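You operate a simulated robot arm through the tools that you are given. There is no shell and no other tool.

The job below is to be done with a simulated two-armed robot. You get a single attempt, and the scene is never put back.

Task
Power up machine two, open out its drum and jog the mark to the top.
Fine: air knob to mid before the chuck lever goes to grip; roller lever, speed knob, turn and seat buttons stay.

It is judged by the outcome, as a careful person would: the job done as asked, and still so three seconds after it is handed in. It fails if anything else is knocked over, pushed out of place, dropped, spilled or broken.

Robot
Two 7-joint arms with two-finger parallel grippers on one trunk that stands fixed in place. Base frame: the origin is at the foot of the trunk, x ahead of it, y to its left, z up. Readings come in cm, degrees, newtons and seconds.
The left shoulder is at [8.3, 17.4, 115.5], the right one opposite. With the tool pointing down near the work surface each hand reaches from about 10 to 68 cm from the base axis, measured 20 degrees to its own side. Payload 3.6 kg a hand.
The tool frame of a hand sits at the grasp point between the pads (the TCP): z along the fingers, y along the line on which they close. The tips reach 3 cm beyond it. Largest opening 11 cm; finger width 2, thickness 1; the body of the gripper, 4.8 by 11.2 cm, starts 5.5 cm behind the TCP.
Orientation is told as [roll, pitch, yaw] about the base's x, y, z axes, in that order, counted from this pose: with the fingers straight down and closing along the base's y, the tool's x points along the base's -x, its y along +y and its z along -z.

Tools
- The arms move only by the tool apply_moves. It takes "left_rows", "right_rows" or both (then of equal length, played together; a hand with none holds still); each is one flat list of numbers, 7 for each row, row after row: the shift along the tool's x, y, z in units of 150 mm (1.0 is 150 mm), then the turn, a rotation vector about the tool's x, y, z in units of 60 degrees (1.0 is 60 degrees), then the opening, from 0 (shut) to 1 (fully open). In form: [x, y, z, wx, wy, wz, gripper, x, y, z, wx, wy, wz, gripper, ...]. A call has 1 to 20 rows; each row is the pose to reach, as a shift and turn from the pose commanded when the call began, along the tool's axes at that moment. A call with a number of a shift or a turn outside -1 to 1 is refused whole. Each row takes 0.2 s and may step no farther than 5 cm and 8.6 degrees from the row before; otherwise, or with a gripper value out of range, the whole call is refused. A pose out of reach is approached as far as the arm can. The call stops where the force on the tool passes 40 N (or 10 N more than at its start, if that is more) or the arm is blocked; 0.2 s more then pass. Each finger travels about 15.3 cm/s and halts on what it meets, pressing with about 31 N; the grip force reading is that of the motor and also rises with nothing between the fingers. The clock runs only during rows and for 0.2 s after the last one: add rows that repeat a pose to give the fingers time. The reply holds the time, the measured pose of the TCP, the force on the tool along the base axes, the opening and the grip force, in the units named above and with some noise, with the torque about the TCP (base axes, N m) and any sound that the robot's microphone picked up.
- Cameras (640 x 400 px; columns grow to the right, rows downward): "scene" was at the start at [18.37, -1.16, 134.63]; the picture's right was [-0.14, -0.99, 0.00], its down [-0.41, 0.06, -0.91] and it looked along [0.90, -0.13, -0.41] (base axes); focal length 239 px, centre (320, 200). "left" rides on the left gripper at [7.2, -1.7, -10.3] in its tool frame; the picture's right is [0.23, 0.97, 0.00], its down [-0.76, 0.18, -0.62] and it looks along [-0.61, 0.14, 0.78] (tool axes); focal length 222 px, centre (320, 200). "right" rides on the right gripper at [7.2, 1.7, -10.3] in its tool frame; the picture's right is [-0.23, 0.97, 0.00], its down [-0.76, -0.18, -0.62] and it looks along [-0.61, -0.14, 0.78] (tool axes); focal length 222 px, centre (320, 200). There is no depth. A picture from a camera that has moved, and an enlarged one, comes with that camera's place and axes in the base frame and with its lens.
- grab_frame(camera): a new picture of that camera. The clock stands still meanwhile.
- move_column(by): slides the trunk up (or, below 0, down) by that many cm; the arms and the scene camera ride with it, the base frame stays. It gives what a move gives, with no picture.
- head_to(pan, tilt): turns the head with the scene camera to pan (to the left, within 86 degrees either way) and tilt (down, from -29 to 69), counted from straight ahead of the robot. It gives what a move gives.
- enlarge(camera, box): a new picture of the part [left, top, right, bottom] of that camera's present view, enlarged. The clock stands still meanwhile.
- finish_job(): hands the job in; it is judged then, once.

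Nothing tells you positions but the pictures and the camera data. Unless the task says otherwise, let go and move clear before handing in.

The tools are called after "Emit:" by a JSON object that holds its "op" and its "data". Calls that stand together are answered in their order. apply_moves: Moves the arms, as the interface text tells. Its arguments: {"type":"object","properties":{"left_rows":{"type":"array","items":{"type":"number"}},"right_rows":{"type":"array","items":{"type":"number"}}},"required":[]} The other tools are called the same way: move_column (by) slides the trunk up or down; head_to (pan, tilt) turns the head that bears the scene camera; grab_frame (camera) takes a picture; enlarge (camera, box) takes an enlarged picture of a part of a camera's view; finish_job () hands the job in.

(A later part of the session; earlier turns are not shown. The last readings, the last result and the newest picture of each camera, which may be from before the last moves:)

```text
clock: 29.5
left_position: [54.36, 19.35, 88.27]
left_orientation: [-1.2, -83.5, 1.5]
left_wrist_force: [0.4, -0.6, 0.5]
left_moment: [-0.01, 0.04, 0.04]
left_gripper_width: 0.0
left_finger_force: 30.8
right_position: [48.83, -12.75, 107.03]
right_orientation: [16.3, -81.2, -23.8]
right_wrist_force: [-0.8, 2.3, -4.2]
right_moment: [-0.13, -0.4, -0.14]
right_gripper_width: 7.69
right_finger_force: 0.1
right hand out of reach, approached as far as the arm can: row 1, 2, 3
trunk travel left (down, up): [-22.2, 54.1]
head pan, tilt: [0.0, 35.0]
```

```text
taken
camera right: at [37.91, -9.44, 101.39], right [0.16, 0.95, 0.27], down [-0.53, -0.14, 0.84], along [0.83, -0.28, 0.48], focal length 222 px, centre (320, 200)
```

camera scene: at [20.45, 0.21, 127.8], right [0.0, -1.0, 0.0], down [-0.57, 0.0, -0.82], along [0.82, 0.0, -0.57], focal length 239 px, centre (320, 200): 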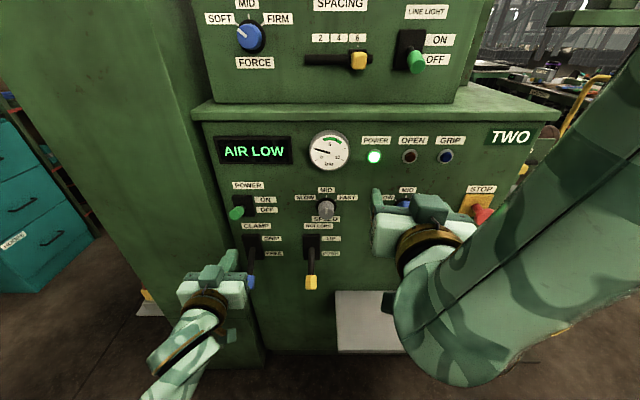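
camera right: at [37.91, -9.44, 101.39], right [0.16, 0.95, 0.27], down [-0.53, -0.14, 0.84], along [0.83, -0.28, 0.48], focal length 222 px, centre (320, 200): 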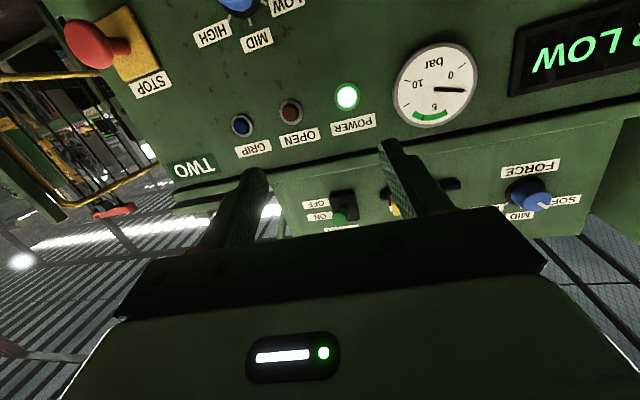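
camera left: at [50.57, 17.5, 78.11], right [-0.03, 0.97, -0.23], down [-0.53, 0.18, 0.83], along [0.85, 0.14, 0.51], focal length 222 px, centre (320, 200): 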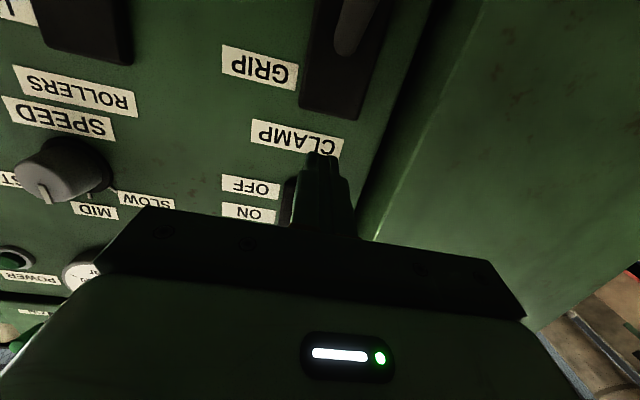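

The right hand got cramped near the shoulder and came out skewed. I'll bring it down and forward to a pose in front of the air knob, at about (55, -21.5, 90.7), and straighten it as it goes.

Emit:
{"op": "apply_moves", "data": {"right_rows": [0.2, -0.11, 0.13, 0, 0, 0, 0.7, 0.4, -0.22, 0.26, -0.025, -0.027, -0.01, 0.7, 0.6, -0.34, 0.39, -0.06, -0.06, -0.02, 0.7, 0.8, -0.45, 0.52, -0.09, -0.1, -0.035, 0.7, 0.987, -0.567, 0.64, -0.127, -0.137, -0.048, 0.7]}}

Emit:
{"op": "grab_frame", "data": {"camera": "scene"}}

Emit:
{"op": "grab_frame", "data": {"camera": "right"}}

```text
clock: 30.7
left_position: [54.45, 19.07, 88.11]
left_orientation: [-0.8, -83.4, 0.9]
left_wrist_force: [0.9, 0.7, 0.5]
left_moment: [0.0, 0.02, -0.01]
left_gripper_width: 0.01
left_finger_force: 30.7
right_position: [50.24, -8.48, 105.19]
right_orientation: [-23.9, -84.6, 20.8]
right_wrist_force: [-0.4, 0.2, -0.2]
right_moment: [0.04, -0.01, -0.01]
right_gripper_width: 7.7
right_finger_force: 0.0
right hand out of reach, approached as far as the arm can: row 1, 2, 3, 4, 5
trunk travel left (down, up): [-22.2, 54.1]
head pan, tilt: [0.0, 35.0]
```

```text
taken
camera scene: at [20.6, -0.13, 128.24], right [-0.03, -1.0, 0.0], down [-0.53, 0.01, -0.85], along [0.85, -0.02, -0.53], focal length 239 px, centre (320, 200)
```

scene: 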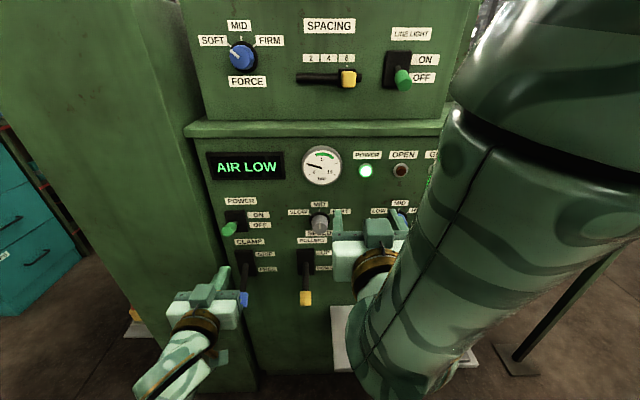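

```text
taken
camera right: at [39.4, -6.5, 98.85], right [0.07, 0.98, 0.19], down [-0.56, -0.12, 0.82], along [0.82, -0.17, 0.54], focal length 222 px, centre (320, 200)
```

right: 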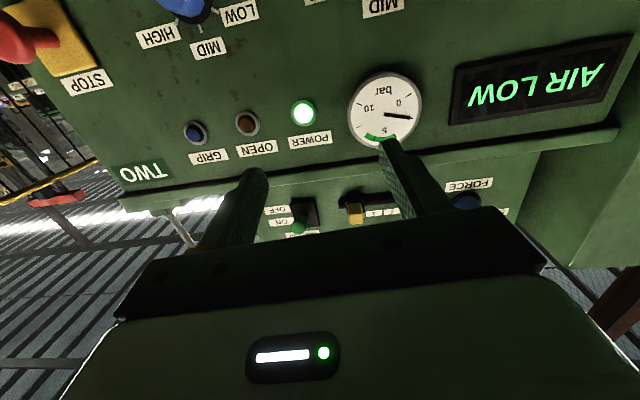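

The right arm's upper link has come up against the head and nudged it, so that arm is folded badly. I'm backing it out the way it came: outward to the right, with the hand pitching back down.

Emit:
{"op": "apply_moves", "data": {"right_rows": [-0.03, -0.2, 0, 0, 0.1, 0, 0.7, -0.06, -0.4, 0, 0, 0.2, 0, 0.7, -0.1, -0.6, 0, 0, 0.3, 0, 0.7, -0.13, -0.8, 0, 0, 0.4, 0, 0.7, -0.17, -1.0, 0, 0, 0.5, 0, 0.7]}}

Emit:
{"op": "grab_frame", "data": {"camera": "scene"}}

```text
clock: 31.9
left_position: [54.49, 19.08, 88.18]
left_orientation: [-0.5, -83.6, 0.6]
left_wrist_force: [0.3, 0.1, 0.1]
left_moment: [0.02, 0.02, -0.01]
left_gripper_width: 0.0
left_finger_force: 31.6
right_position: [50.12, -22.9, 109.26]
right_orientation: [-5.5, -55.8, 2.5]
right_wrist_force: [-0.8, -0.2, -0.3]
right_moment: [-0.01, 0.02, -0.01]
right_gripper_width: 7.7
right_finger_force: 0.1
right hand out of reach, approached as far as the arm can: row 1, 2
trunk travel left (down, up): [-22.2, 54.1]
head pan, tilt: [0.0, 35.0]
```

```text
taken
camera scene: at [20.44, 0.02, 127.8], right [0.0, -1.0, 0.0], down [-0.57, 0.0, -0.82], along [0.82, 0.0, -0.57], focal length 239 px, centre (320, 200)
```

scene: 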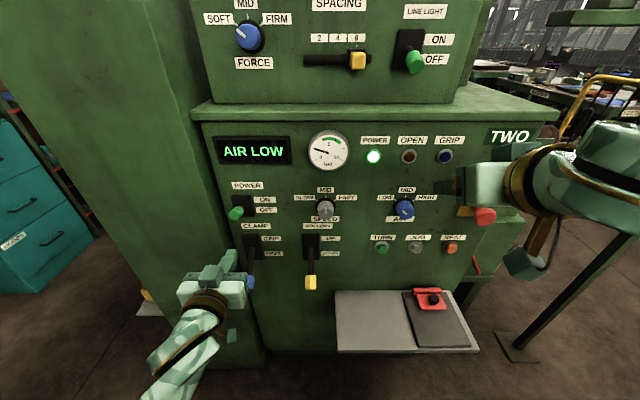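

The head is back in line and the right elbow is out to the side again. I'll lower the right hand first with its pitch unchanged.

Emit:
{"op": "apply_moves", "data": {"right_rows": [0.17, -0.02, 0.18, 0, 0, 0, 0.7, 0.34, -0.05, 0.36, 0, 0, 0, 0.7, 0.5, -0.08, 0.54, 0, 0, 0, 0.7, 0.67, -0.1, 0.72, 0, 0, 0, 0.7, 0.84, -0.13, 0.89, 0, 0, 0, 0.7]}}

Emit:
{"op": "grab_frame", "data": {"camera": "scene"}}

```text
clock: 33.1
left_position: [54.5, 19.07, 88.05]
left_orientation: [-0.5, -83.5, 0.6]
left_wrist_force: [0.4, -0.1, -0.9]
left_moment: [-0.03, -0.01, 0.01]
left_gripper_width: 0.02
left_finger_force: 31.2
right_position: [56.45, -25.13, 97.71]
right_orientation: [-5.5, -54.3, 2.2]
right_wrist_force: [0.5, -0.2, -1.4]
right_moment: [0.0, 0.0, 0.0]
right_gripper_width: 7.72
right_finger_force: 0.0
right hand out of reach, approached as far as the arm can: row 3, 4, 5
trunk travel left (down, up): [-22.2, 54.1]
head pan, tilt: [0.0, 35.0]
```

```text
taken
camera scene: at [20.64, 0.06, 127.75], right [0.0, -1.0, 0.0], down [-0.58, 0.0, -0.82], along [0.82, 0.0, -0.58], focal length 239 px, centre (320, 200)
```

scene: 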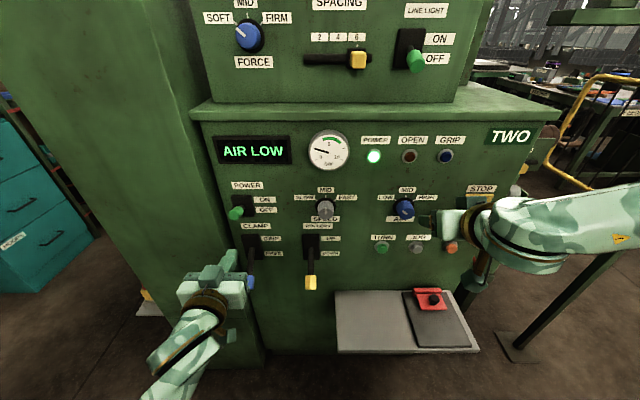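

The right arm hits a joint limit in this elbow-out shape. I'll retreat it towards its starting posture and approach again the way the left arm did.

Emit:
{"op": "apply_moves", "data": {"right_rows": [-0.05, 0, -0.18, 0, 0.11, 0, 0.7, -0.1, 0, -0.36, 0, 0.23, 0, 0.7, -0.14, 0, -0.54, 0, 0.34, 0, 0.7, -0.19, 0, -0.72, 0, 0.45, 0, 0.7]}}

Emit:
{"op": "apply_moves", "data": {"right_rows": [0.12, 0.05, -0.13, 0, 0.11, 0, 0.7, 0.24, 0.1, -0.26, 0, 0.23, 0, 0.7, 0.36, 0.15, -0.39, 0, 0.34, 0, 0.7, 0.47, 0.2, -0.52, 0, 0.45, 0, 0.7]}}

Emit:
{"op": "head_to", "data": {"pan": -40, "tilt": 35}}

Emit:
{"op": "grab_frame", "data": {"camera": "scene"}}

```text
clock: 34.1
left_position: [54.36, 19.06, 88.24]
left_orientation: [-0.9, -83.5, 1.0]
left_wrist_force: [1.4, -1.1, -0.2]
left_moment: [0.02, 0.02, 0.03]
left_gripper_width: 0.01
left_finger_force: 30.8
right_position: [48.91, -24.25, 106.23]
right_orientation: [-3.7, -28.9, -0.4]
right_wrist_force: [0.8, 0.6, -0.1]
right_moment: [-0.02, 0.01, 0.01]
right_gripper_width: 7.71
right_finger_force: 0.2
trunk travel left (down, up): [-22.2, 54.1]
head pan, tilt: [0.0, 35.0]
```

```text
clock: 35.1
left_position: [54.42, 19.1, 88.14]
left_orientation: [-0.8, -83.5, 1.0]
left_wrist_force: [0.0, 0.6, -0.2]
left_moment: [-0.01, 0.02, 0.0]
left_gripper_width: 0.01
left_finger_force: 30.4
right_position: [39.06, -20.76, 109.3]
right_orientation: [-3.4, -1.9, -2.1]
right_wrist_force: [-0.9, -0.3, 0.4]
right_moment: [0.0, 0.0, 0.01]
right_gripper_width: 7.71
right_finger_force: 0.1
trunk travel left (down, up): [-22.2, 54.1]
head pan, tilt: [0.0, 35.0]
```

```text
clock: 36.1
left_position: [54.39, 19.08, 88.11]
left_orientation: [-0.7, -83.5, 0.9]
left_wrist_force: [0.4, -0.5, -0.1]
left_moment: [-0.02, -0.02, 0.06]
left_gripper_width: 0.0
left_finger_force: 30.5
right_position: [39.15, -20.72, 109.4]
right_orientation: [-3.2, -2.1, -2.2]
right_wrist_force: [-0.2, 0.2, 0.0]
right_moment: [-0.01, 0.0, 0.03]
right_gripper_width: 7.71
right_finger_force: 0.2
trunk travel left (down, up): [-22.2, 54.1]
head pan, tilt: [-40.0, 35.0]
```

```text
taken
camera scene: at [18.4, -5.55, 127.8], right [-0.64, -0.77, 0.0], down [-0.44, 0.37, -0.82], along [0.63, -0.53, -0.57], focal length 239 px, centre (320, 200)
```

scene: 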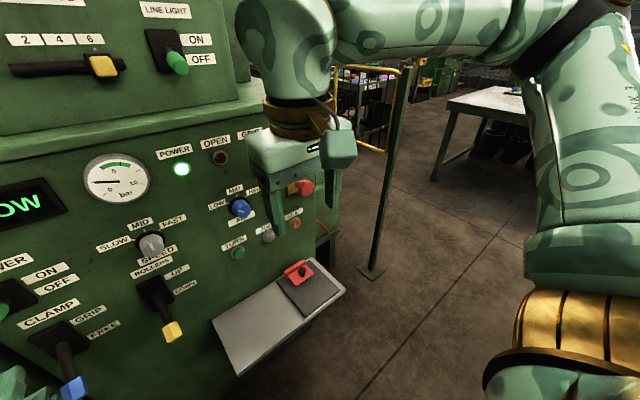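

The right arm is back in its starting shape. I'll lower the hand first with the fingers down, then pitch it up while moving forward.

Emit:
{"op": "apply_moves", "data": {"right_rows": [-0.08, -0.03, 0.24, 0, 0, 0, 0.7, -0.16, -0.06, 0.48, 0, 0, 0, 0.7, -0.24, -0.09, 0.72, 0, 0, 0, 0.7, -0.32, -0.12, 0.95, 0, 0, 0, 0.7]}}

Emit:
{"op": "apply_moves", "data": {"right_rows": [0, 0, 0, 0, -0.14, 0, 0.7, 0, 0, 0, 0, -0.28, 0, 0.7, 0, 0, 0.0, 0, -0.42, 0, 0.7, 0, 0, 0.0, 0, -0.56, 0, 0.7, -0.1, 0, 0.0, 0, -0.7, 0, 0.7, -0.2, 0, 0.0, 0, -0.84, 0, 0.7]}}

Emit:
{"op": "grab_frame", "data": {"camera": "scene"}}

```text
clock: 37.1
left_position: [54.49, 19.16, 88.24]
left_orientation: [-0.7, -83.5, 0.9]
left_wrist_force: [-0.6, 0.0, 0.4]
left_moment: [0.03, -0.05, 0.03]
left_gripper_width: 0.0
left_finger_force: 31.1
right_position: [44.6, -23.46, 95.42]
right_orientation: [-3.1, -2.1, -2.1]
right_wrist_force: [-0.5, 0.3, -0.2]
right_moment: [-0.03, 0.0, 0.0]
right_gripper_width: 7.69
right_finger_force: 0.1
trunk travel left (down, up): [-22.2, 54.1]
head pan, tilt: [-40.0, 35.0]
```

```text
clock: 38.5
left_position: [54.37, 19.3, 88.3]
left_orientation: [-1.1, -83.6, 1.3]
left_wrist_force: [-0.8, 0.5, 0.9]
left_moment: [0.0, 0.0, -0.01]
left_gripper_width: 0.0
left_finger_force: 30.9
right_position: [49.13, -22.56, 98.08]
right_orientation: [-5.4, -52.0, 2.1]
right_wrist_force: [0.6, -0.9, 0.6]
right_moment: [0.03, 0.01, -0.01]
right_gripper_width: 7.7
right_finger_force: 0.1
right hand out of reach, approached as far as the arm can: row 4, 5, 6
trunk travel left (down, up): [-22.2, 54.1]
head pan, tilt: [-40.0, 35.0]
```

```text
taken
camera scene: at [18.24, -5.4, 127.84], right [-0.64, -0.77, 0.0], down [-0.44, 0.37, -0.82], along [0.63, -0.53, -0.57], focal length 239 px, centre (320, 200)
```

scene: 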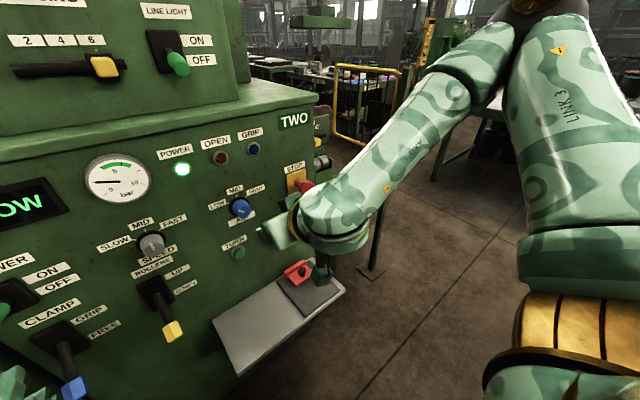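

The right elbow is high, with the forearm coming down at an angle, so the wrist limits how far I can pitch. I'll look at how the left arm is folded for comparison.

Emit:
{"op": "head_to", "data": {"pan": 50, "tilt": 45}}

Emit:
{"op": "grab_frame", "data": {"camera": "scene"}}

```text
clock: 40.2
left_position: [54.41, 19.14, 88.11]
left_orientation: [-0.9, -83.5, 0.9]
left_wrist_force: [0.5, -1.2, 0.3]
left_moment: [0.0, 0.03, -0.01]
left_gripper_width: 0.0
left_finger_force: 30.9
right_position: [49.21, -22.79, 97.93]
right_orientation: [-5.3, -51.8, 2.0]
right_wrist_force: [-0.3, 0.0, 0.3]
right_moment: [0.02, 0.01, 0.02]
right_gripper_width: 7.69
right_finger_force: 0.0
trunk travel left (down, up): [-22.2, 54.1]
head pan, tilt: [50.0, 45.0]
```

```text
taken
camera scene: at [16.88, 6.34, 126.32], right [0.77, -0.64, 0.0], down [-0.46, -0.54, -0.71], along [0.45, 0.54, -0.71], focal length 239 px, centre (320, 200)
```

scene: 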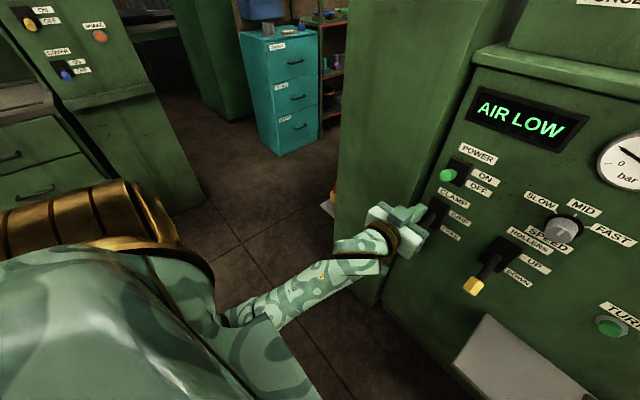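

The left elbow hangs low and to the outside, which is the shape I want on the right. I'll return the right hand to the mirror of the left's starting pose and repeat the left arm's moves.

Emit:
{"op": "apply_moves", "data": {"right_rows": [-0.04, 0.02, -0.09, 0, 0.14, 0, 0.5, -0.08, 0.04, -0.18, 0, 0.28, 0, 0.5, -0.12, 0.06, -0.27, 0, 0.42, 0, 0.5, -0.17, 0.08, -0.36, 0, 0.56, 0, 0.5, -0.21, 0.1, -0.45, 0, 0.7, 0, 0.5, -0.256, 0.13, -0.54, 0, 0.84, 0, 0.5]}}

Emit:
{"op": "head_to", "data": {"pan": -40, "tilt": 35}}

Emit:
{"op": "grab_frame", "data": {"camera": "right"}}

```text
clock: 41.6
left_position: [54.54, 19.15, 88.27]
left_orientation: [-0.9, -83.5, 1.0]
left_wrist_force: [-0.2, -0.2, -0.4]
left_moment: [-0.01, 0.01, 0.02]
left_gripper_width: 0.0
left_finger_force: 31.2
right_position: [45.15, -20.31, 105.94]
right_orientation: [-3.2, -2.0, -2.1]
right_wrist_force: [-1.1, -0.1, 0.1]
right_moment: [-0.01, 0.01, 0.0]
right_gripper_width: 5.49
right_finger_force: 0.2
trunk travel left (down, up): [-22.2, 54.1]
head pan, tilt: [50.0, 45.0]
```

```text
clock: 43.2
left_position: [54.48, 19.05, 88.25]
left_orientation: [-0.7, -83.5, 0.9]
left_wrist_force: [0.5, 0.0, -0.5]
left_moment: [-0.03, 0.02, -0.06]
left_gripper_width: 0.0
left_finger_force: 31.1
right_position: [45.3, -20.27, 105.77]
right_orientation: [-3.2, -2.2, -2.1]
right_wrist_force: [-0.5, 0.4, -0.5]
right_moment: [-0.04, 0.01, 0.01]
right_gripper_width: 5.48
right_finger_force: 0.1
trunk travel left (down, up): [-22.2, 54.1]
head pan, tilt: [-40.0, 35.0]
```

```text
taken
camera right: at [37.7, -17.77, 115.71], right [0.27, 0.96, -0.05], down [0.73, -0.17, 0.66], along [0.63, -0.21, -0.75], focal length 222 px, centre (320, 200)
```

right: 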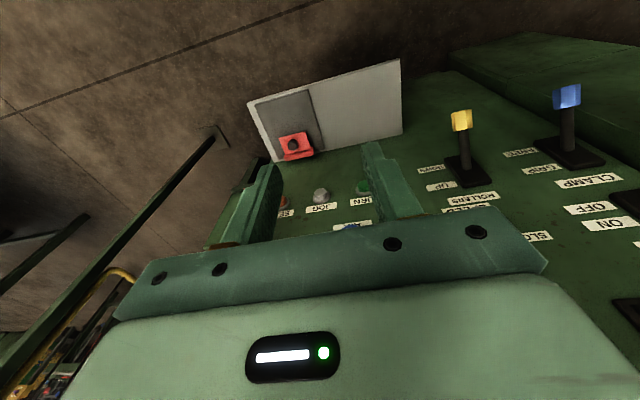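

The left arm is well placed, so I'll use it for the air knob too and keep the right hand as a lookout. First I'll move the right hand up and out of the way, then sweep the left hand along the panel at x≈54, clear of every control.

Emit:
{"op": "apply_moves", "data": {"right_rows": [0.05, -0.25, -0.15, 0, 0, 0, 0.5, 0.1, -0.5, -0.3, 0, 0, 0, 0.5, 0.15, -0.75, -0.45, 0, 0, 0, 0.5, 0.2, -1.0, -0.6, 0, 0, 0, 0.5]}}

Emit:
{"op": "apply_moves", "data": {"left_rows": [0, -0.25, 0, 0, -0.03, 0, 0, 0, -0.5, 0, 0, -0.06, 0, 0, 0, -0.75, 0, 0, -0.09, 0, 0, 0, -1.0, 0, 0, -0.108, 0, 0]}}

Emit:
{"op": "head_to", "data": {"pan": -10, "tilt": 40}}

Emit:
{"op": "grab_frame", "data": {"camera": "scene"}}

```text
clock: 44.2
left_position: [54.5, 19.06, 88.18]
left_orientation: [-0.6, -83.5, 0.8]
left_wrist_force: [0.5, 0.3, 0.0]
left_moment: [-0.03, 0.02, -0.02]
left_gripper_width: 0.0
left_finger_force: 31.4
right_position: [40.94, -31.18, 113.05]
right_orientation: [-3.3, -2.1, -2.2]
right_wrist_force: [-0.3, 1.1, -0.4]
right_moment: [0.0, 0.01, 0.03]
right_gripper_width: 5.48
right_finger_force: 0.0
right hand out of reach, approached as far as the arm can: row 4
trunk travel left (down, up): [-22.2, 54.1]
head pan, tilt: [-40.0, 35.0]
```

```text
clock: 45.1
left_position: [54.54, 12.3, 85.71]
left_orientation: [90.0, -75.5, -91.8]
left_wrist_force: [0.2, 0.1, 0.2]
left_moment: [0.0, -0.01, 0.02]
left_gripper_width: 0.0
left_finger_force: 31.7
right_position: [40.93, -31.14, 113.14]
right_orientation: [-3.2, -2.2, -2.3]
right_wrist_force: [0.1, -0.5, 0.3]
right_moment: [0.0, 0.01, 0.03]
right_gripper_width: 5.47
right_finger_force: 0.0
trunk travel left (down, up): [-22.2, 54.1]
head pan, tilt: [-40.0, 35.0]
stopped in row 4 (left hand): the arm was blocked; the commanded pose is now the measured one
```

```text
clock: 46.0
left_position: [54.52, 12.36, 85.7]
left_orientation: [90.2, -75.4, -91.9]
left_wrist_force: [0.1, -0.8, 0.0]
left_moment: [0.0, -0.02, -0.03]
left_gripper_width: 0.02
left_finger_force: 31.0
right_position: [40.97, -30.99, 113.11]
right_orientation: [-3.2, -2.2, -2.2]
right_wrist_force: [-0.4, 0.9, 0.4]
right_moment: [-0.02, 0.02, -0.05]
right_gripper_width: 5.5
right_finger_force: 0.0
trunk travel left (down, up): [-22.2, 54.1]
head pan, tilt: [-10.0, 40.0]
```

```text
taken
camera scene: at [20.02, -1.39, 127.04], right [-0.17, -0.98, 0.0], down [-0.63, 0.11, -0.77], along [0.75, -0.13, -0.64], focal length 239 px, centre (320, 200)
```

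scene: 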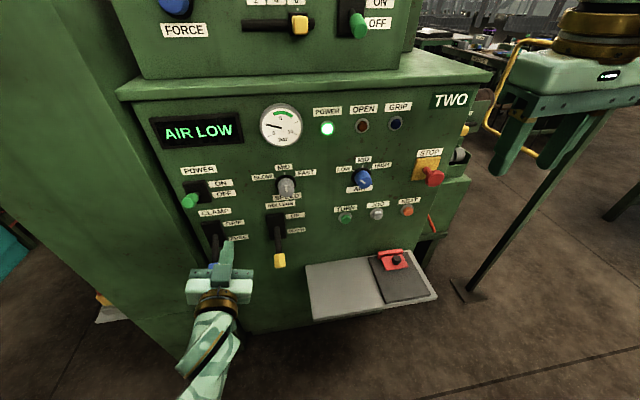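

The left arm got blocked going inward (its low elbow meets the body), so the left hand will only do the left-side levers. I'll bring it back left and straighten it, then lower the trunk, because at knob height the right arm should be able to point level.

Emit:
{"op": "apply_moves", "data": {"left_rows": [0.03, 0.1, -0.12, 0, 0, -0.08, 0, 0.05, 0.2, -0.24, 0, 0, -0.16, 0, 0.08, 0.31, -0.345, 0, 0, -0.242, 0]}}

Emit:
{"op": "move_column", "data": {"by": -18}}

Emit:
{"op": "grab_frame", "data": {"camera": "scene"}}

```text
clock: 46.9
left_position: [49.44, 17.26, 85.7]
left_orientation: [-95.2, -89.5, 93.6]
left_wrist_force: [0.1, 0.0, 0.1]
left_moment: [-0.02, 0.01, 0.0]
left_gripper_width: 0.0
left_finger_force: 31.0
right_position: [40.9, -31.03, 113.14]
right_orientation: [-3.2, -2.2, -2.2]
right_wrist_force: [-0.5, 0.1, -0.6]
right_moment: [-0.03, -0.02, -0.01]
right_gripper_width: 5.48
right_finger_force: 0.1
trunk travel left (down, up): [-22.2, 54.1]
head pan, tilt: [-10.0, 40.0]
```

```text
clock: 48.9
left_position: [49.66, 17.57, 67.9]
left_orientation: [115.9, -88.1, -118.5]
left_wrist_force: [0.2, 0.6, 0.3]
left_moment: [0.01, 0.0, 0.01]
left_gripper_width: 0.0
left_finger_force: 30.9
right_position: [45.2, -30.97, 91.21]
right_orientation: [-3.5, 5.4, -2.4]
right_wrist_force: [0.4, 0.0, -0.3]
right_moment: [0.02, -0.01, 0.0]
right_gripper_width: 5.53
right_finger_force: 0.0
trunk travel left (down, up): [-4.2, 72.1]
head pan, tilt: [-10.0, 40.0]
```

```text
taken
camera scene: at [30.68, -1.37, 107.89], right [-0.17, -0.98, 0.0], down [-0.63, 0.11, -0.77], along [0.75, -0.13, -0.64], focal length 239 px, centre (320, 200)
```

scene: 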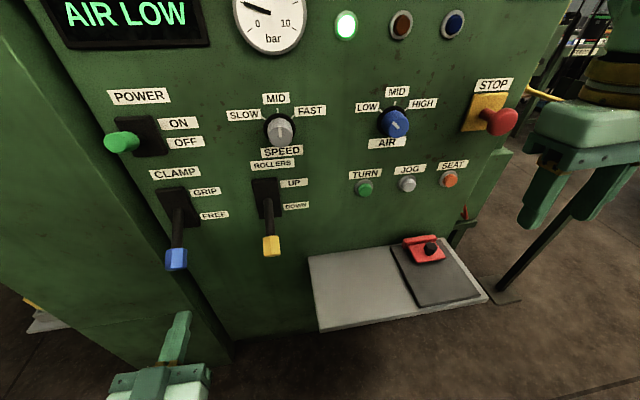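

The trunk leans forward as it lowers, and the hands are now about at shoulder height. I'll pitch the right hand up while moving forward, keeping it right of the knob for now.

Emit:
{"op": "apply_moves", "data": {"right_rows": [-0.07, 0.0, -0.08, 0, -0.14, 0, 0.7, -0.14, 0.0, -0.16, 0, -0.28, 0, 0.7, -0.21, 0.0, -0.24, 0, -0.42, 0, 0.7, -0.28, 0.0, -0.3, 0, -0.56, 0, 0.7, -0.35, 0, -0.33, 0, -0.7, 0, 0.7, -0.42, 0, -0.33, 0, -0.84, 0, 0.7, -0.5, 0, -0.33, 0, -0.98, 0, 0.7]}}

Emit:
{"op": "grab_frame", "data": {"camera": "scene"}}

Emit:
{"op": "grab_frame", "data": {"camera": "right"}}

```text
clock: 50.5
left_position: [49.49, 17.41, 67.65]
left_orientation: [98.0, -88.4, -100.8]
left_wrist_force: [0.4, 0.8, 0.8]
left_moment: [0.03, 0.0, 0.0]
left_gripper_width: 0.0
left_finger_force: 31.0
right_position: [53.39, -30.93, 95.36]
right_orientation: [-5.8, -53.5, 2.6]
right_wrist_force: [0.1, 0.9, -0.6]
right_moment: [0.03, -0.01, 0.03]
right_gripper_width: 7.68
right_finger_force: 0.0
trunk travel left (down, up): [-4.2, 72.1]
head pan, tilt: [-10.0, 40.0]
```

```text
taken
camera scene: at [30.73, -1.38, 107.86], right [-0.17, -0.98, 0.0], down [-0.63, 0.11, -0.77], along [0.75, -0.13, -0.64], focal length 239 px, centre (320, 200)
```

scene: 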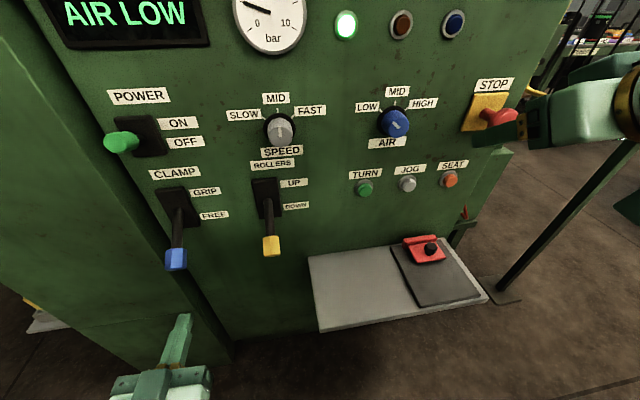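

```text
taken
camera right: at [40.85, -28.91, 95.56], right [0.17, 0.98, 0.12], down [-0.05, -0.12, 0.99], along [0.98, -0.18, 0.03], focal length 222 px, centre (320, 200)
```

right: 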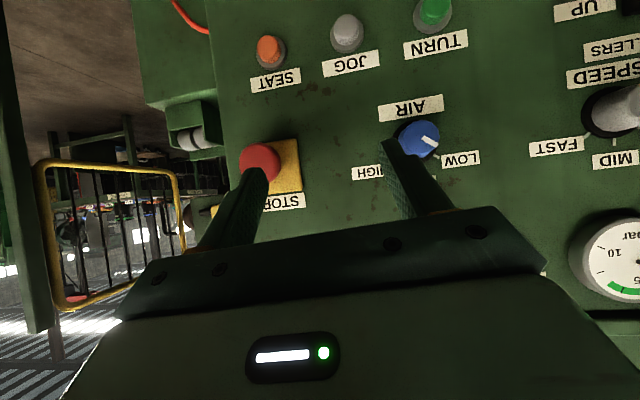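

The right arm pitches freely at this height. I'll finish levelling the hand while bringing it in front of the air knob at x≈55.

Emit:
{"op": "apply_moves", "data": {"right_rows": [0.03, 0.13, 0.04, 0, -0.122, 0, 0.7, 0.06, 0.26, 0.08, 0, -0.244, 0, 0.7, 0.09, 0.39, 0.13, 0, -0.366, 0, 0.7, 0.12, 0.52, 0.17, 0, -0.488, 0, 0.7, 0.155, 0.65, 0.217, 0, -0.608, 0, 0.7]}}

Emit:
{"op": "grab_frame", "data": {"camera": "scene"}}

Emit:
{"op": "grab_frame", "data": {"camera": "right"}}

```text
clock: 51.6
left_position: [49.36, 17.23, 67.38]
left_orientation: [89.9, -88.5, -92.8]
left_wrist_force: [-0.4, -0.3, 0.9]
left_moment: [0.02, 0.01, -0.02]
left_gripper_width: 0.0
left_finger_force: 30.5
right_position: [58.42, -26.45, 95.58]
right_orientation: [-10.7, -70.7, 8.4]
right_wrist_force: [0.9, 0.4, -0.5]
right_moment: [0.0, -0.03, 0.01]
right_gripper_width: 7.69
right_finger_force: 0.0
right hand out of reach, approached as far as the arm can: row 1, 2, 3, 4, 5
trunk travel left (down, up): [-4.2, 72.1]
head pan, tilt: [-10.0, 40.0]
```

```text
taken
camera scene: at [30.74, -1.38, 107.86], right [-0.17, -0.98, 0.0], down [-0.63, 0.11, -0.77], along [0.75, -0.13, -0.64], focal length 239 px, centre (320, 200)
```

scene: 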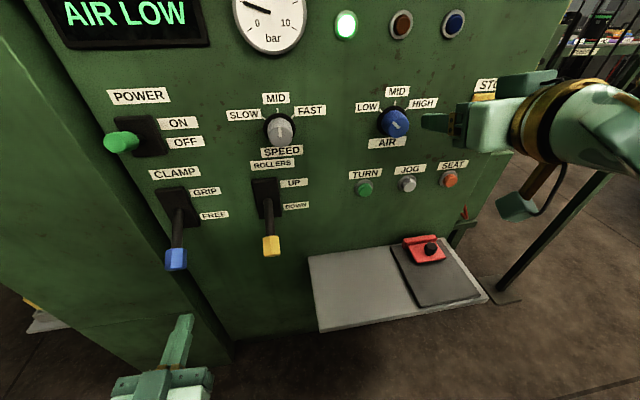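

```text
taken
camera right: at [46.42, -24.73, 91.88], right [0.1, 0.98, 0.15], down [-0.35, -0.11, 0.93], along [0.93, -0.15, 0.33], focal length 222 px, centre (320, 200)
```

right: 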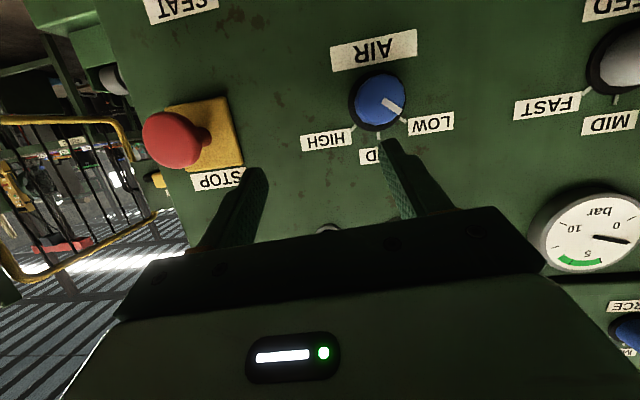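

The right hand is about 19° short of level at (58, -26, 96). Lowering the trunk the rest of the way brings it to knob height, after which I'll slide it sideways.

Emit:
{"op": "move_column", "data": {"by": -4}}

Emit:
{"op": "grab_frame", "data": {"camera": "right"}}

```text
clock: 52.5
left_position: [49.44, 17.39, 63.79]
left_orientation: [107.0, -87.9, -110.3]
left_wrist_force: [-1.3, 0.2, -0.1]
left_moment: [-0.02, 0.01, 0.0]
left_gripper_width: 0.02
left_finger_force: 30.9
right_position: [60.4, -26.51, 89.28]
right_orientation: [-9.4, -67.2, 7.1]
right_wrist_force: [0.4, -0.2, 0.1]
right_moment: [0.0, -0.02, -0.02]
right_gripper_width: 7.71
right_finger_force: 0.0
trunk travel left (down, up): [-0.2, 76.1]
head pan, tilt: [-10.0, 40.0]
```

```text
taken
camera right: at [48.15, -24.74, 86.38], right [0.11, 0.98, 0.15], down [-0.29, -0.11, 0.95], along [0.95, -0.15, 0.27], focal length 222 px, centre (320, 200)
```

right: 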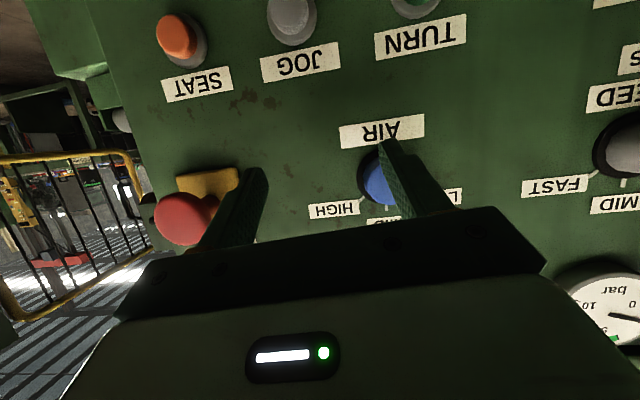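

The hand is at knob height with the air knob between its left finger and the label. I'll slide it left about 5 cm to centre on the knob, still short of the panel.

Emit:
{"op": "apply_moves", "data": {"right_rows": [-0.06, 0.1, 0.01, 0, 0, 0, 0.7, -0.12, 0.2, 0.02, 0, 0, 0, 0.7, -0.186, 0.305, 0.03, 0, 0, 0, 0.7]}}

Emit:
{"op": "grab_frame", "data": {"camera": "right"}}

Emit:
{"op": "enlarge", "data": {"camera": "scene", "box": [280, 50, 480, 200]}}

```text
clock: 53.3
left_position: [49.46, 17.19, 63.48]
left_orientation: [97.8, -87.8, -101.2]
left_wrist_force: [0.0, 0.7, -0.3]
left_moment: [-0.04, -0.01, -0.01]
left_gripper_width: 0.0
left_finger_force: 30.8
right_position: [62.01, -21.69, 91.24]
right_orientation: [-9.3, -67.1, 7.0]
right_wrist_force: [0.3, -0.2, 0.9]
right_moment: [-0.01, -0.03, 0.0]
right_gripper_width: 7.69
right_finger_force: 0.1
trunk travel left (down, up): [-0.2, 76.1]
head pan, tilt: [-10.0, 40.0]
```

```text
taken
camera right: at [49.81, -20.03, 88.44], right [0.11, 0.98, 0.15], down [-0.29, -0.11, 0.95], along [0.95, -0.15, 0.27], focal length 222 px, centre (320, 200)
```

right: 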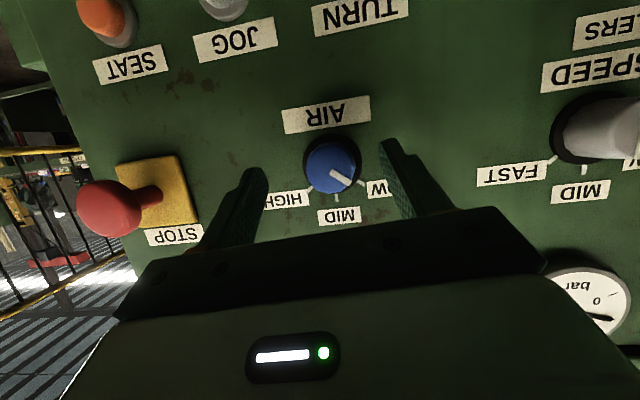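

```text
2.67 times, centred on (380, 125) of scene
camera zoom: at [33.29, -1.37, 103.53], right [-0.17, -0.98, 0.0], down [-0.63, 0.11, -0.77], along [0.75, -0.13, -0.64], focal length 637 px, centre (160, 400)
```

zoom: 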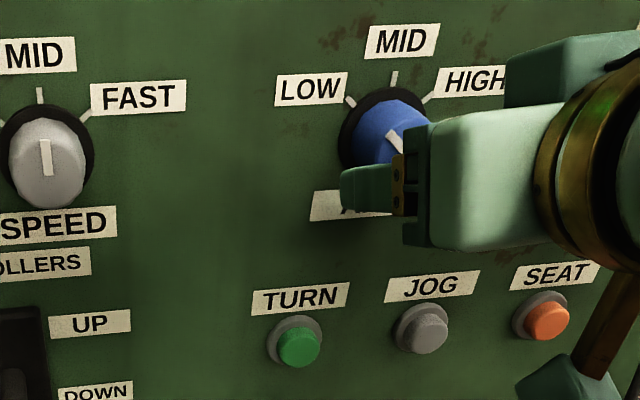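

The knob is centred between the open fingers and its pointer is on LOW. I'll move straight in so that the pads straddle the knob.

Emit:
{"op": "apply_moves", "data": {"right_rows": [-0.04, 0.003, 0.08, 0, 0, 0, 0.7, -0.08, 0.006, 0.16, 0, 0, 0, 0.7, -0.115, 0.008, 0.24, 0, 0, 0, 0.7]}}

Emit:
{"op": "grab_frame", "data": {"camera": "right"}}

Emit:
{"op": "enlarge", "data": {"camera": "scene", "box": [280, 50, 480, 200]}}

```text
clock: 54.1
left_position: [49.31, 17.23, 63.45]
left_orientation: [92.4, -88.1, -95.8]
left_wrist_force: [0.1, 0.7, 0.1]
left_moment: [0.0, 0.03, 0.0]
left_gripper_width: 0.0
left_finger_force: 30.9
right_position: [66.09, -21.79, 91.51]
right_orientation: [-9.3, -67.2, 7.1]
right_wrist_force: [0.6, -0.3, 0.6]
right_moment: [-0.05, -0.01, 0.02]
right_gripper_width: 7.7
right_finger_force: 0.0
trunk travel left (down, up): [-0.2, 76.1]
head pan, tilt: [-10.0, 40.0]
```

```text
taken
camera right: at [53.84, -20.07, 88.6], right [0.11, 0.98, 0.15], down [-0.29, -0.11, 0.95], along [0.95, -0.15, 0.27], focal length 222 px, centre (320, 200)
```

right: 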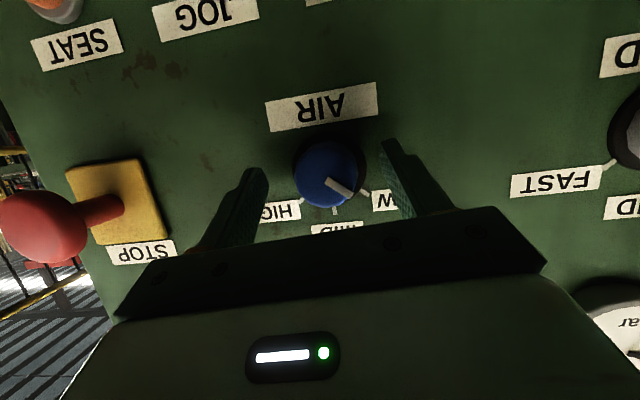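

```text
2.67 times, centred on (380, 125) of scene
camera zoom: at [33.29, -1.37, 103.52], right [-0.17, -0.98, 0.0], down [-0.63, 0.11, -0.77], along [0.75, -0.13, -0.64], focal length 637 px, centre (160, 400)
```

zoom: 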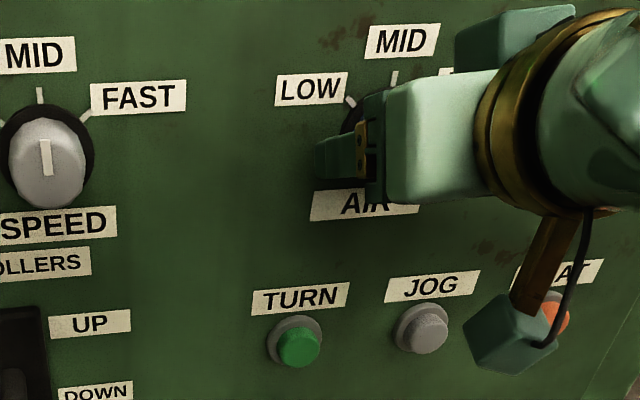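

The pads straddle the air knob without touching the panel. I'll close on it.

Emit:
{"op": "apply_moves", "data": {"right_rows": [0, 0, 0, 0, 0, 0, 0.5, 0, 0, 0, 0, 0, 0, 0.35, 0, 0, 0, 0, 0, 0, 0.25, 0, 0, 0, 0, 0, 0, 0.25]}}

Emit:
{"op": "grab_frame", "data": {"camera": "right"}}

```text
clock: 55.1
left_position: [49.2, 17.37, 63.34]
left_orientation: [85.6, -88.2, -89.1]
left_wrist_force: [0.1, 0.1, 0.8]
left_moment: [0.01, 0.0, 0.04]
left_gripper_width: 0.0
left_finger_force: 31.0
right_position: [66.11, -21.31, 91.47]
right_orientation: [-10.1, -67.3, 8.2]
right_wrist_force: [4.7, 27.5, -1.8]
right_moment: [0.14, -0.86, 1.13]
right_gripper_width: 4.03
right_finger_force: 44.5
trunk travel left (down, up): [-0.2, 76.1]
head pan, tilt: [-10.0, 40.0]
```

```text
taken
camera right: at [53.84, -19.76, 88.64], right [0.11, 0.98, 0.14], down [-0.29, -0.11, 0.95], along [0.95, -0.14, 0.27], focal length 222 px, centre (320, 200)
```

right: 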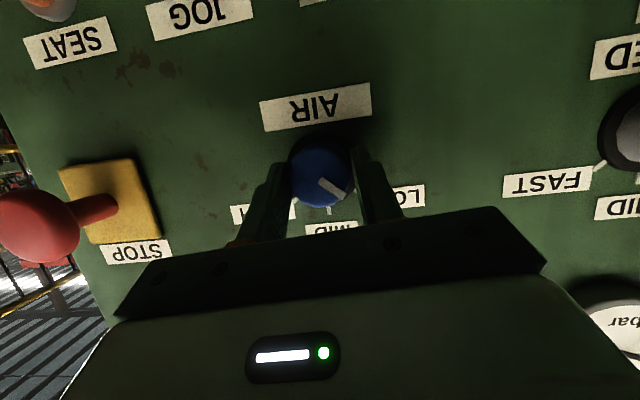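

The fingers hold the knob, but the knob sits slightly left of my hand's centre and is pushing sideways at 27 N. I'll shift the hand about 0.6 cm left to ease that before turning.

Emit:
{"op": "apply_moves", "data": {"right_rows": [0, 0.02, 0, 0, 0, 0, 0.25, 0, 0.04, 0, 0, 0, 0, 0.25, 0, 0.04, 0, 0, 0, 0, 0.25]}}

```text
clock: 55.9
left_position: [49.24, 17.13, 63.39]
left_orientation: [87.3, -88.1, -90.8]
left_wrist_force: [0.3, 0.0, 0.0]
left_moment: [0.05, 0.0, 0.0]
left_gripper_width: 0.0
left_finger_force: 31.0
right_position: [66.07, -21.32, 91.59]
right_orientation: [-8.9, -67.2, 6.4]
right_wrist_force: [-1.2, -2.4, 5.2]
right_moment: [-0.03, -0.15, -0.33]
right_gripper_width: 4.04
right_finger_force: 45.2
trunk travel left (down, up): [-0.2, 76.1]
head pan, tilt: [-10.0, 40.0]
```

The side force is gone. I'll turn the knob 45° clockwise about the panel normal, from LOW towards MID.

Emit:
{"op": "apply_moves", "data": {"right_rows": [0.001, -0.006, 0.001, -0.048, 0.003, 0.115, 0.25, 0.003, -0.012, 0.002, -0.096, 0.007, 0.23, 0.25, 0.005, -0.018, 0.003, -0.144, 0.01, 0.345, 0.25, 0.008, -0.024, 0.004, -0.193, 0.013, 0.46, 0.25, 0.011, -0.029, 0.005, -0.241, 0.017, 0.575, 0.25, 0.015, -0.034, 0.007, -0.289, 0.02, 0.69, 0.25]}}

Emit:
{"op": "grab_frame", "data": {"camera": "right"}}

Emit:
{"op": "grab_frame", "data": {"camera": "scene"}}

```text
clock: 57.3
left_position: [49.32, 17.16, 63.37]
left_orientation: [87.3, -87.9, -91.0]
left_wrist_force: [0.1, 0.1, -0.2]
left_moment: [0.02, 0.0, -0.01]
left_gripper_width: 0.02
left_finger_force: 31.2
right_position: [66.1, -21.8, 91.44]
right_orientation: [65.6, -43.3, -58.3]
right_wrist_force: [9.2, -11.0, 18.1]
right_moment: [-0.01, -0.6, -0.32]
right_gripper_width: 4.03
right_finger_force: 44.2
trunk travel left (down, up): [-0.2, 76.1]
head pan, tilt: [-10.0, 40.0]
```

```text
taken
camera right: at [53.79, -18.61, 90.63], right [0.11, 0.59, 0.8], down [-0.29, -0.75, 0.59], along [0.95, -0.3, 0.09], focal length 222 px, centre (320, 200)
```

right: 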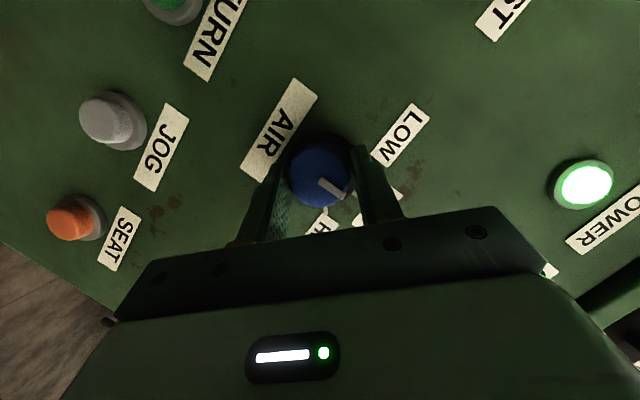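

```text
taken
camera scene: at [33.22, -1.44, 103.56], right [-0.17, -0.98, 0.0], down [-0.63, 0.11, -0.77], along [0.75, -0.13, -0.64], focal length 239 px, centre (320, 200)
```

scene: 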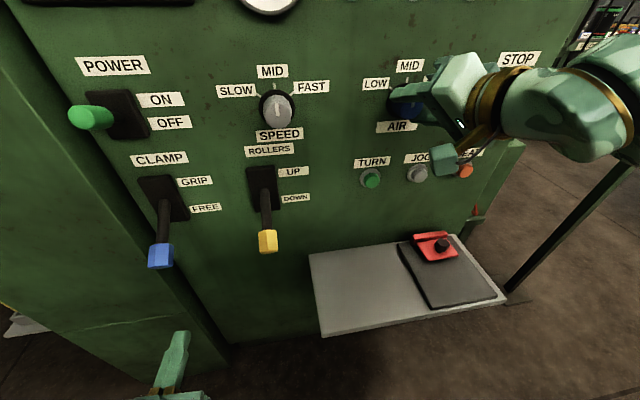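

The knob turned with the hand. I'll look up at the gauge and display before letting go.

Emit:
{"op": "head_to", "data": {"pan": -5, "tilt": 22}}

Emit:
{"op": "grab_frame", "data": {"camera": "scene"}}

Emit:
{"op": "enlarge", "data": {"camera": "right", "box": [260, 90, 440, 240]}}

```text
clock: 58.1
left_position: [49.18, 17.22, 63.38]
left_orientation: [89.2, -88.0, -92.9]
left_wrist_force: [-0.4, 0.5, -0.4]
left_moment: [-0.01, -0.03, 0.02]
left_gripper_width: 0.0
left_finger_force: 31.1
right_position: [65.99, -21.84, 91.41]
right_orientation: [65.5, -43.6, -58.3]
right_wrist_force: [12.8, -11.1, 23.7]
right_moment: [0.07, -0.61, -0.3]
right_gripper_width: 4.04
right_finger_force: 44.9
trunk travel left (down, up): [-0.2, 76.1]
head pan, tilt: [-5.0, 22.0]
```

```text
taken
camera scene: at [34.08, -0.76, 106.38], right [-0.09, -1.0, 0.0], down [-0.37, 0.03, -0.93], along [0.92, -0.08, -0.38], focal length 239 px, centre (320, 200)
```

scene: 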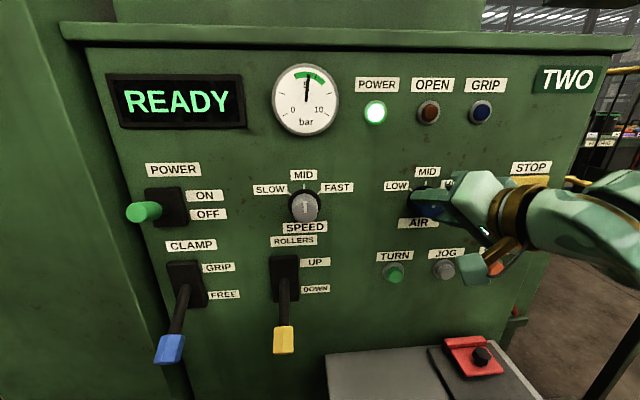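

```text
2.67 times, centred on (350, 165) of right
camera zoom: at [53.79, -18.59, 90.6], right [0.11, 0.59, 0.8], down [-0.29, -0.75, 0.6], along [0.95, -0.3, 0.09], focal length 592 px, centre (240, 293)
```

zoom: 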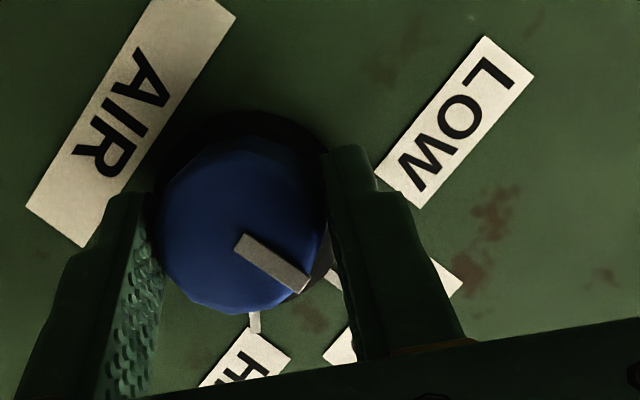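

The display reads READY, the gauge is in the green and the pointer lines up with MID. I'll let go and back straight off the panel.

Emit:
{"op": "apply_moves", "data": {"right_rows": [0, 0, 0, 0, 0, 0, 0.5, 0, 0, 0, 0, 0, 0, 0.62, 0, 0, 0, 0, 0, 0, 0.62, 0.05, -0.003, -0.12, 0, 0, 0, 0.62, 0.1, -0.007, -0.24, 0, 0, 0, 0.62, 0.15, -0.01, -0.36, 0, 0, 0, 0.62, 0.205, -0.014, -0.49, 0, 0, 0, 0.62]}}

Emit:
{"op": "grab_frame", "data": {"camera": "scene"}}

Emit:
{"op": "grab_frame", "data": {"camera": "right"}}

```text
clock: 59.7
left_position: [49.27, 17.19, 63.44]
left_orientation: [88.7, -88.0, -92.2]
left_wrist_force: [0.2, -0.7, -0.9]
left_moment: [0.02, 0.0, 0.0]
left_gripper_width: 0.0
left_finger_force: 30.7
right_position: [59.85, -21.92, 91.96]
right_orientation: [65.1, -43.3, -57.9]
right_wrist_force: [-0.1, 0.1, -0.3]
right_moment: [0.02, 0.0, -0.01]
right_gripper_width: 6.83
right_finger_force: 0.0
right hand out of reach, approached as far as the arm can: row 7
trunk travel left (down, up): [-0.2, 76.1]
head pan, tilt: [-5.0, 22.0]
```

```text
taken
camera scene: at [34.16, -0.71, 106.34], right [-0.09, -1.0, 0.0], down [-0.37, 0.03, -0.93], along [0.92, -0.08, -0.38], focal length 239 px, centre (320, 200)
```

scene: 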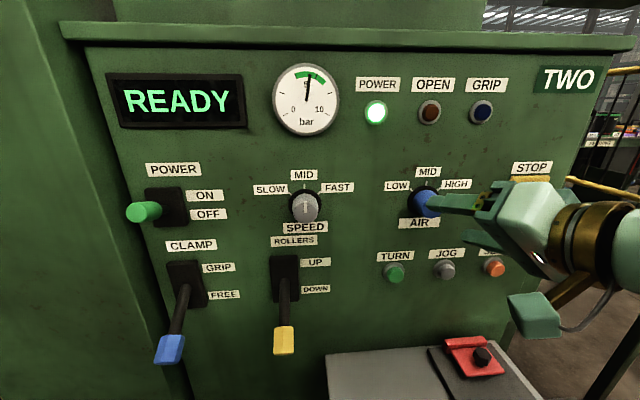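

```text
taken
camera right: at [47.52, -18.74, 91.3], right [0.11, 0.59, 0.8], down [-0.28, -0.75, 0.6], along [0.95, -0.29, 0.08], focal length 222 px, centre (320, 200)
```

right: 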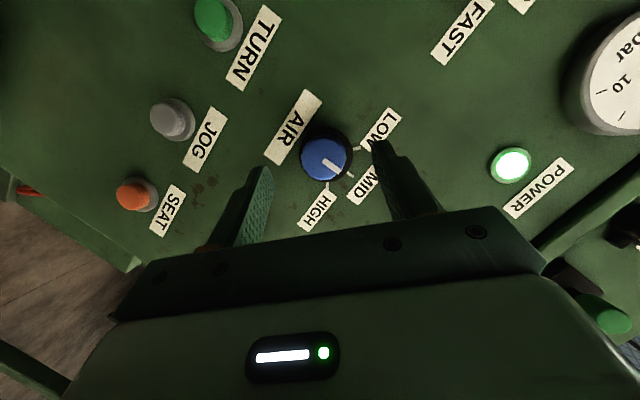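

The air knob is at MID. Next is the clamp (chuck) lever: I'll bring the left hand forward under the blue handle, whose centre is near (61.4, 19.9, 71.7).

Emit:
{"op": "apply_moves", "data": {"left_rows": [-0.06, 0.1, 0.15, 0, 0, 0, 0, -0.12, 0.18, 0.35, 0, 0, 0, 0, -0.127, 0.207, 0.55, 0, 0, 0, 0, -0.127, 0.207, 0.71, 0, 0, 0, 0]}}

Emit:
{"op": "head_to", "data": {"pan": 15, "tilt": 40}}

Emit:
{"op": "grab_frame", "data": {"camera": "scene"}}

Emit:
{"op": "grab_frame", "data": {"camera": "left"}}

```text
clock: 60.7
left_position: [60.33, 19.99, 65.5]
left_orientation: [-92.7, -89.9, 91.2]
left_wrist_force: [0.0, -0.2, -0.3]
left_moment: [-0.03, 0.01, 0.01]
left_gripper_width: 0.01
left_finger_force: 30.9
right_position: [59.82, -21.84, 91.84]
right_orientation: [65.1, -43.4, -57.8]
right_wrist_force: [0.0, 0.5, 0.0]
right_moment: [0.01, 0.01, -0.01]
right_gripper_width: 6.83
right_finger_force: 0.0
trunk travel left (down, up): [-0.2, 76.1]
head pan, tilt: [-5.0, 22.0]
```

```text
clock: 61.5
left_position: [60.35, 19.93, 65.51]
left_orientation: [-94.2, -89.9, 92.8]
left_wrist_force: [0.4, 0.1, -0.1]
left_moment: [0.04, 0.02, -0.05]
left_gripper_width: 0.0
left_finger_force: 31.2
right_position: [59.81, -21.86, 92.03]
right_orientation: [65.2, -43.5, -57.8]
right_wrist_force: [0.3, -0.1, 0.0]
right_moment: [0.01, 0.03, -0.03]
right_gripper_width: 6.82
right_finger_force: 0.1
trunk travel left (down, up): [-0.2, 76.1]
head pan, tilt: [15.0, 40.0]
```

```text
taken
camera scene: at [33.14, 2.3, 103.53], right [0.26, -0.97, 0.0], down [-0.62, -0.17, -0.77], along [0.74, 0.2, -0.64], focal length 239 px, centre (320, 200)
```

scene: 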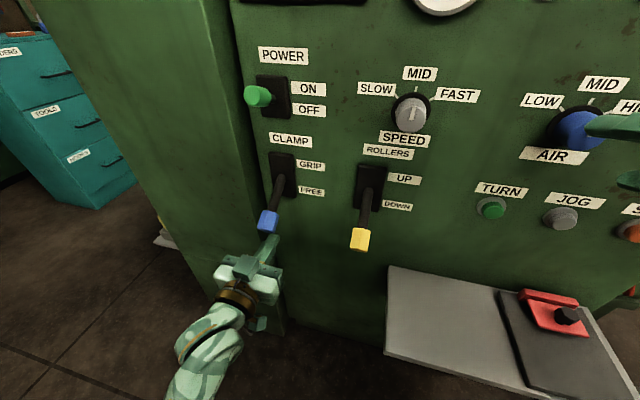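

```text
taken
camera left: at [49.89, 18.56, 58.21], right [0.03, 0.97, -0.23], down [-0.62, 0.2, 0.76], along [0.79, 0.12, 0.61], focal length 222 px, centre (320, 200)
```

left: 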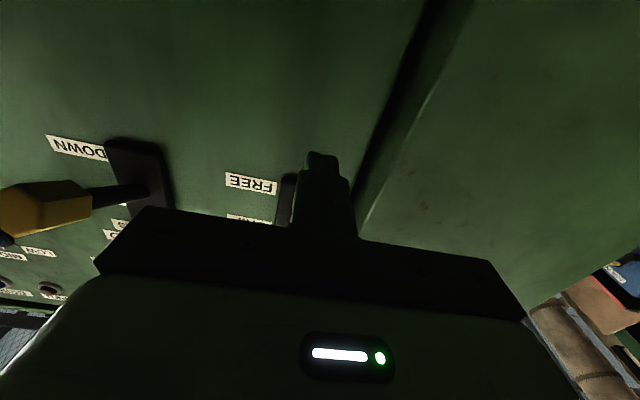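

The finger tips are right under the blue clamp handle. I'll lift slowly to push it up to GRIP.

Emit:
{"op": "apply_moves", "data": {"left_rows": [-0.1, 0, 0, 0, 0, 0, 0, -0.2, 0, 0, 0, 0, 0, 0, -0.3, 0, 0, 0, 0, 0, 0, -0.4, 0, 0, 0, 0, 0, 0, -0.5, 0, 0, 0, 0, 0, 0, -0.6, 0, 0, 0, 0, 0, 0, -0.7, 0, 0, 0, 0, 0, 0, -0.78, 0, 0, 0, 0, 0, 0, -0.85, 0, 0, 0, 0, 0, 0]}}

Emit:
{"op": "grab_frame", "data": {"camera": "scene"}}

```text
clock: 63.7
left_position: [61.06, 20.1, 77.33]
left_orientation: [11.9, -88.9, -13.2]
left_wrist_force: [-10.8, 4.3, -9.2]
left_moment: [0.05, 0.15, 0.16]
left_gripper_width: 0.0
left_finger_force: 30.9
left hand out of reach, approached as far as the arm can: row 8, 9
right_position: [59.89, -21.84, 92.1]
right_orientation: [65.1, -43.4, -57.9]
right_wrist_force: [-0.4, -0.9, -0.1]
right_moment: [0.01, -0.02, -0.01]
right_gripper_width: 6.82
right_finger_force: 0.1
trunk travel left (down, up): [-0.2, 76.1]
head pan, tilt: [15.0, 40.0]
stopped in row 9 (left hand): the force on the tool passed its limit at 48 N (the readings are from after the stop); the commanded pose is now the measured one
```

```text
taken
camera scene: at [33.11, 2.38, 103.53], right [0.26, -0.97, 0.0], down [-0.62, -0.17, -0.77], along [0.74, 0.2, -0.64], focal length 239 px, centre (320, 200)
```

scene: 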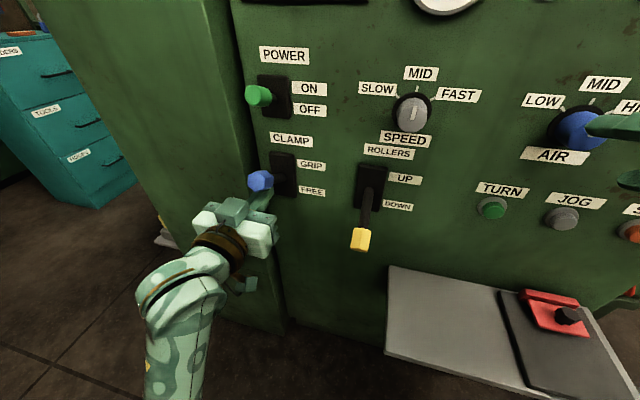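

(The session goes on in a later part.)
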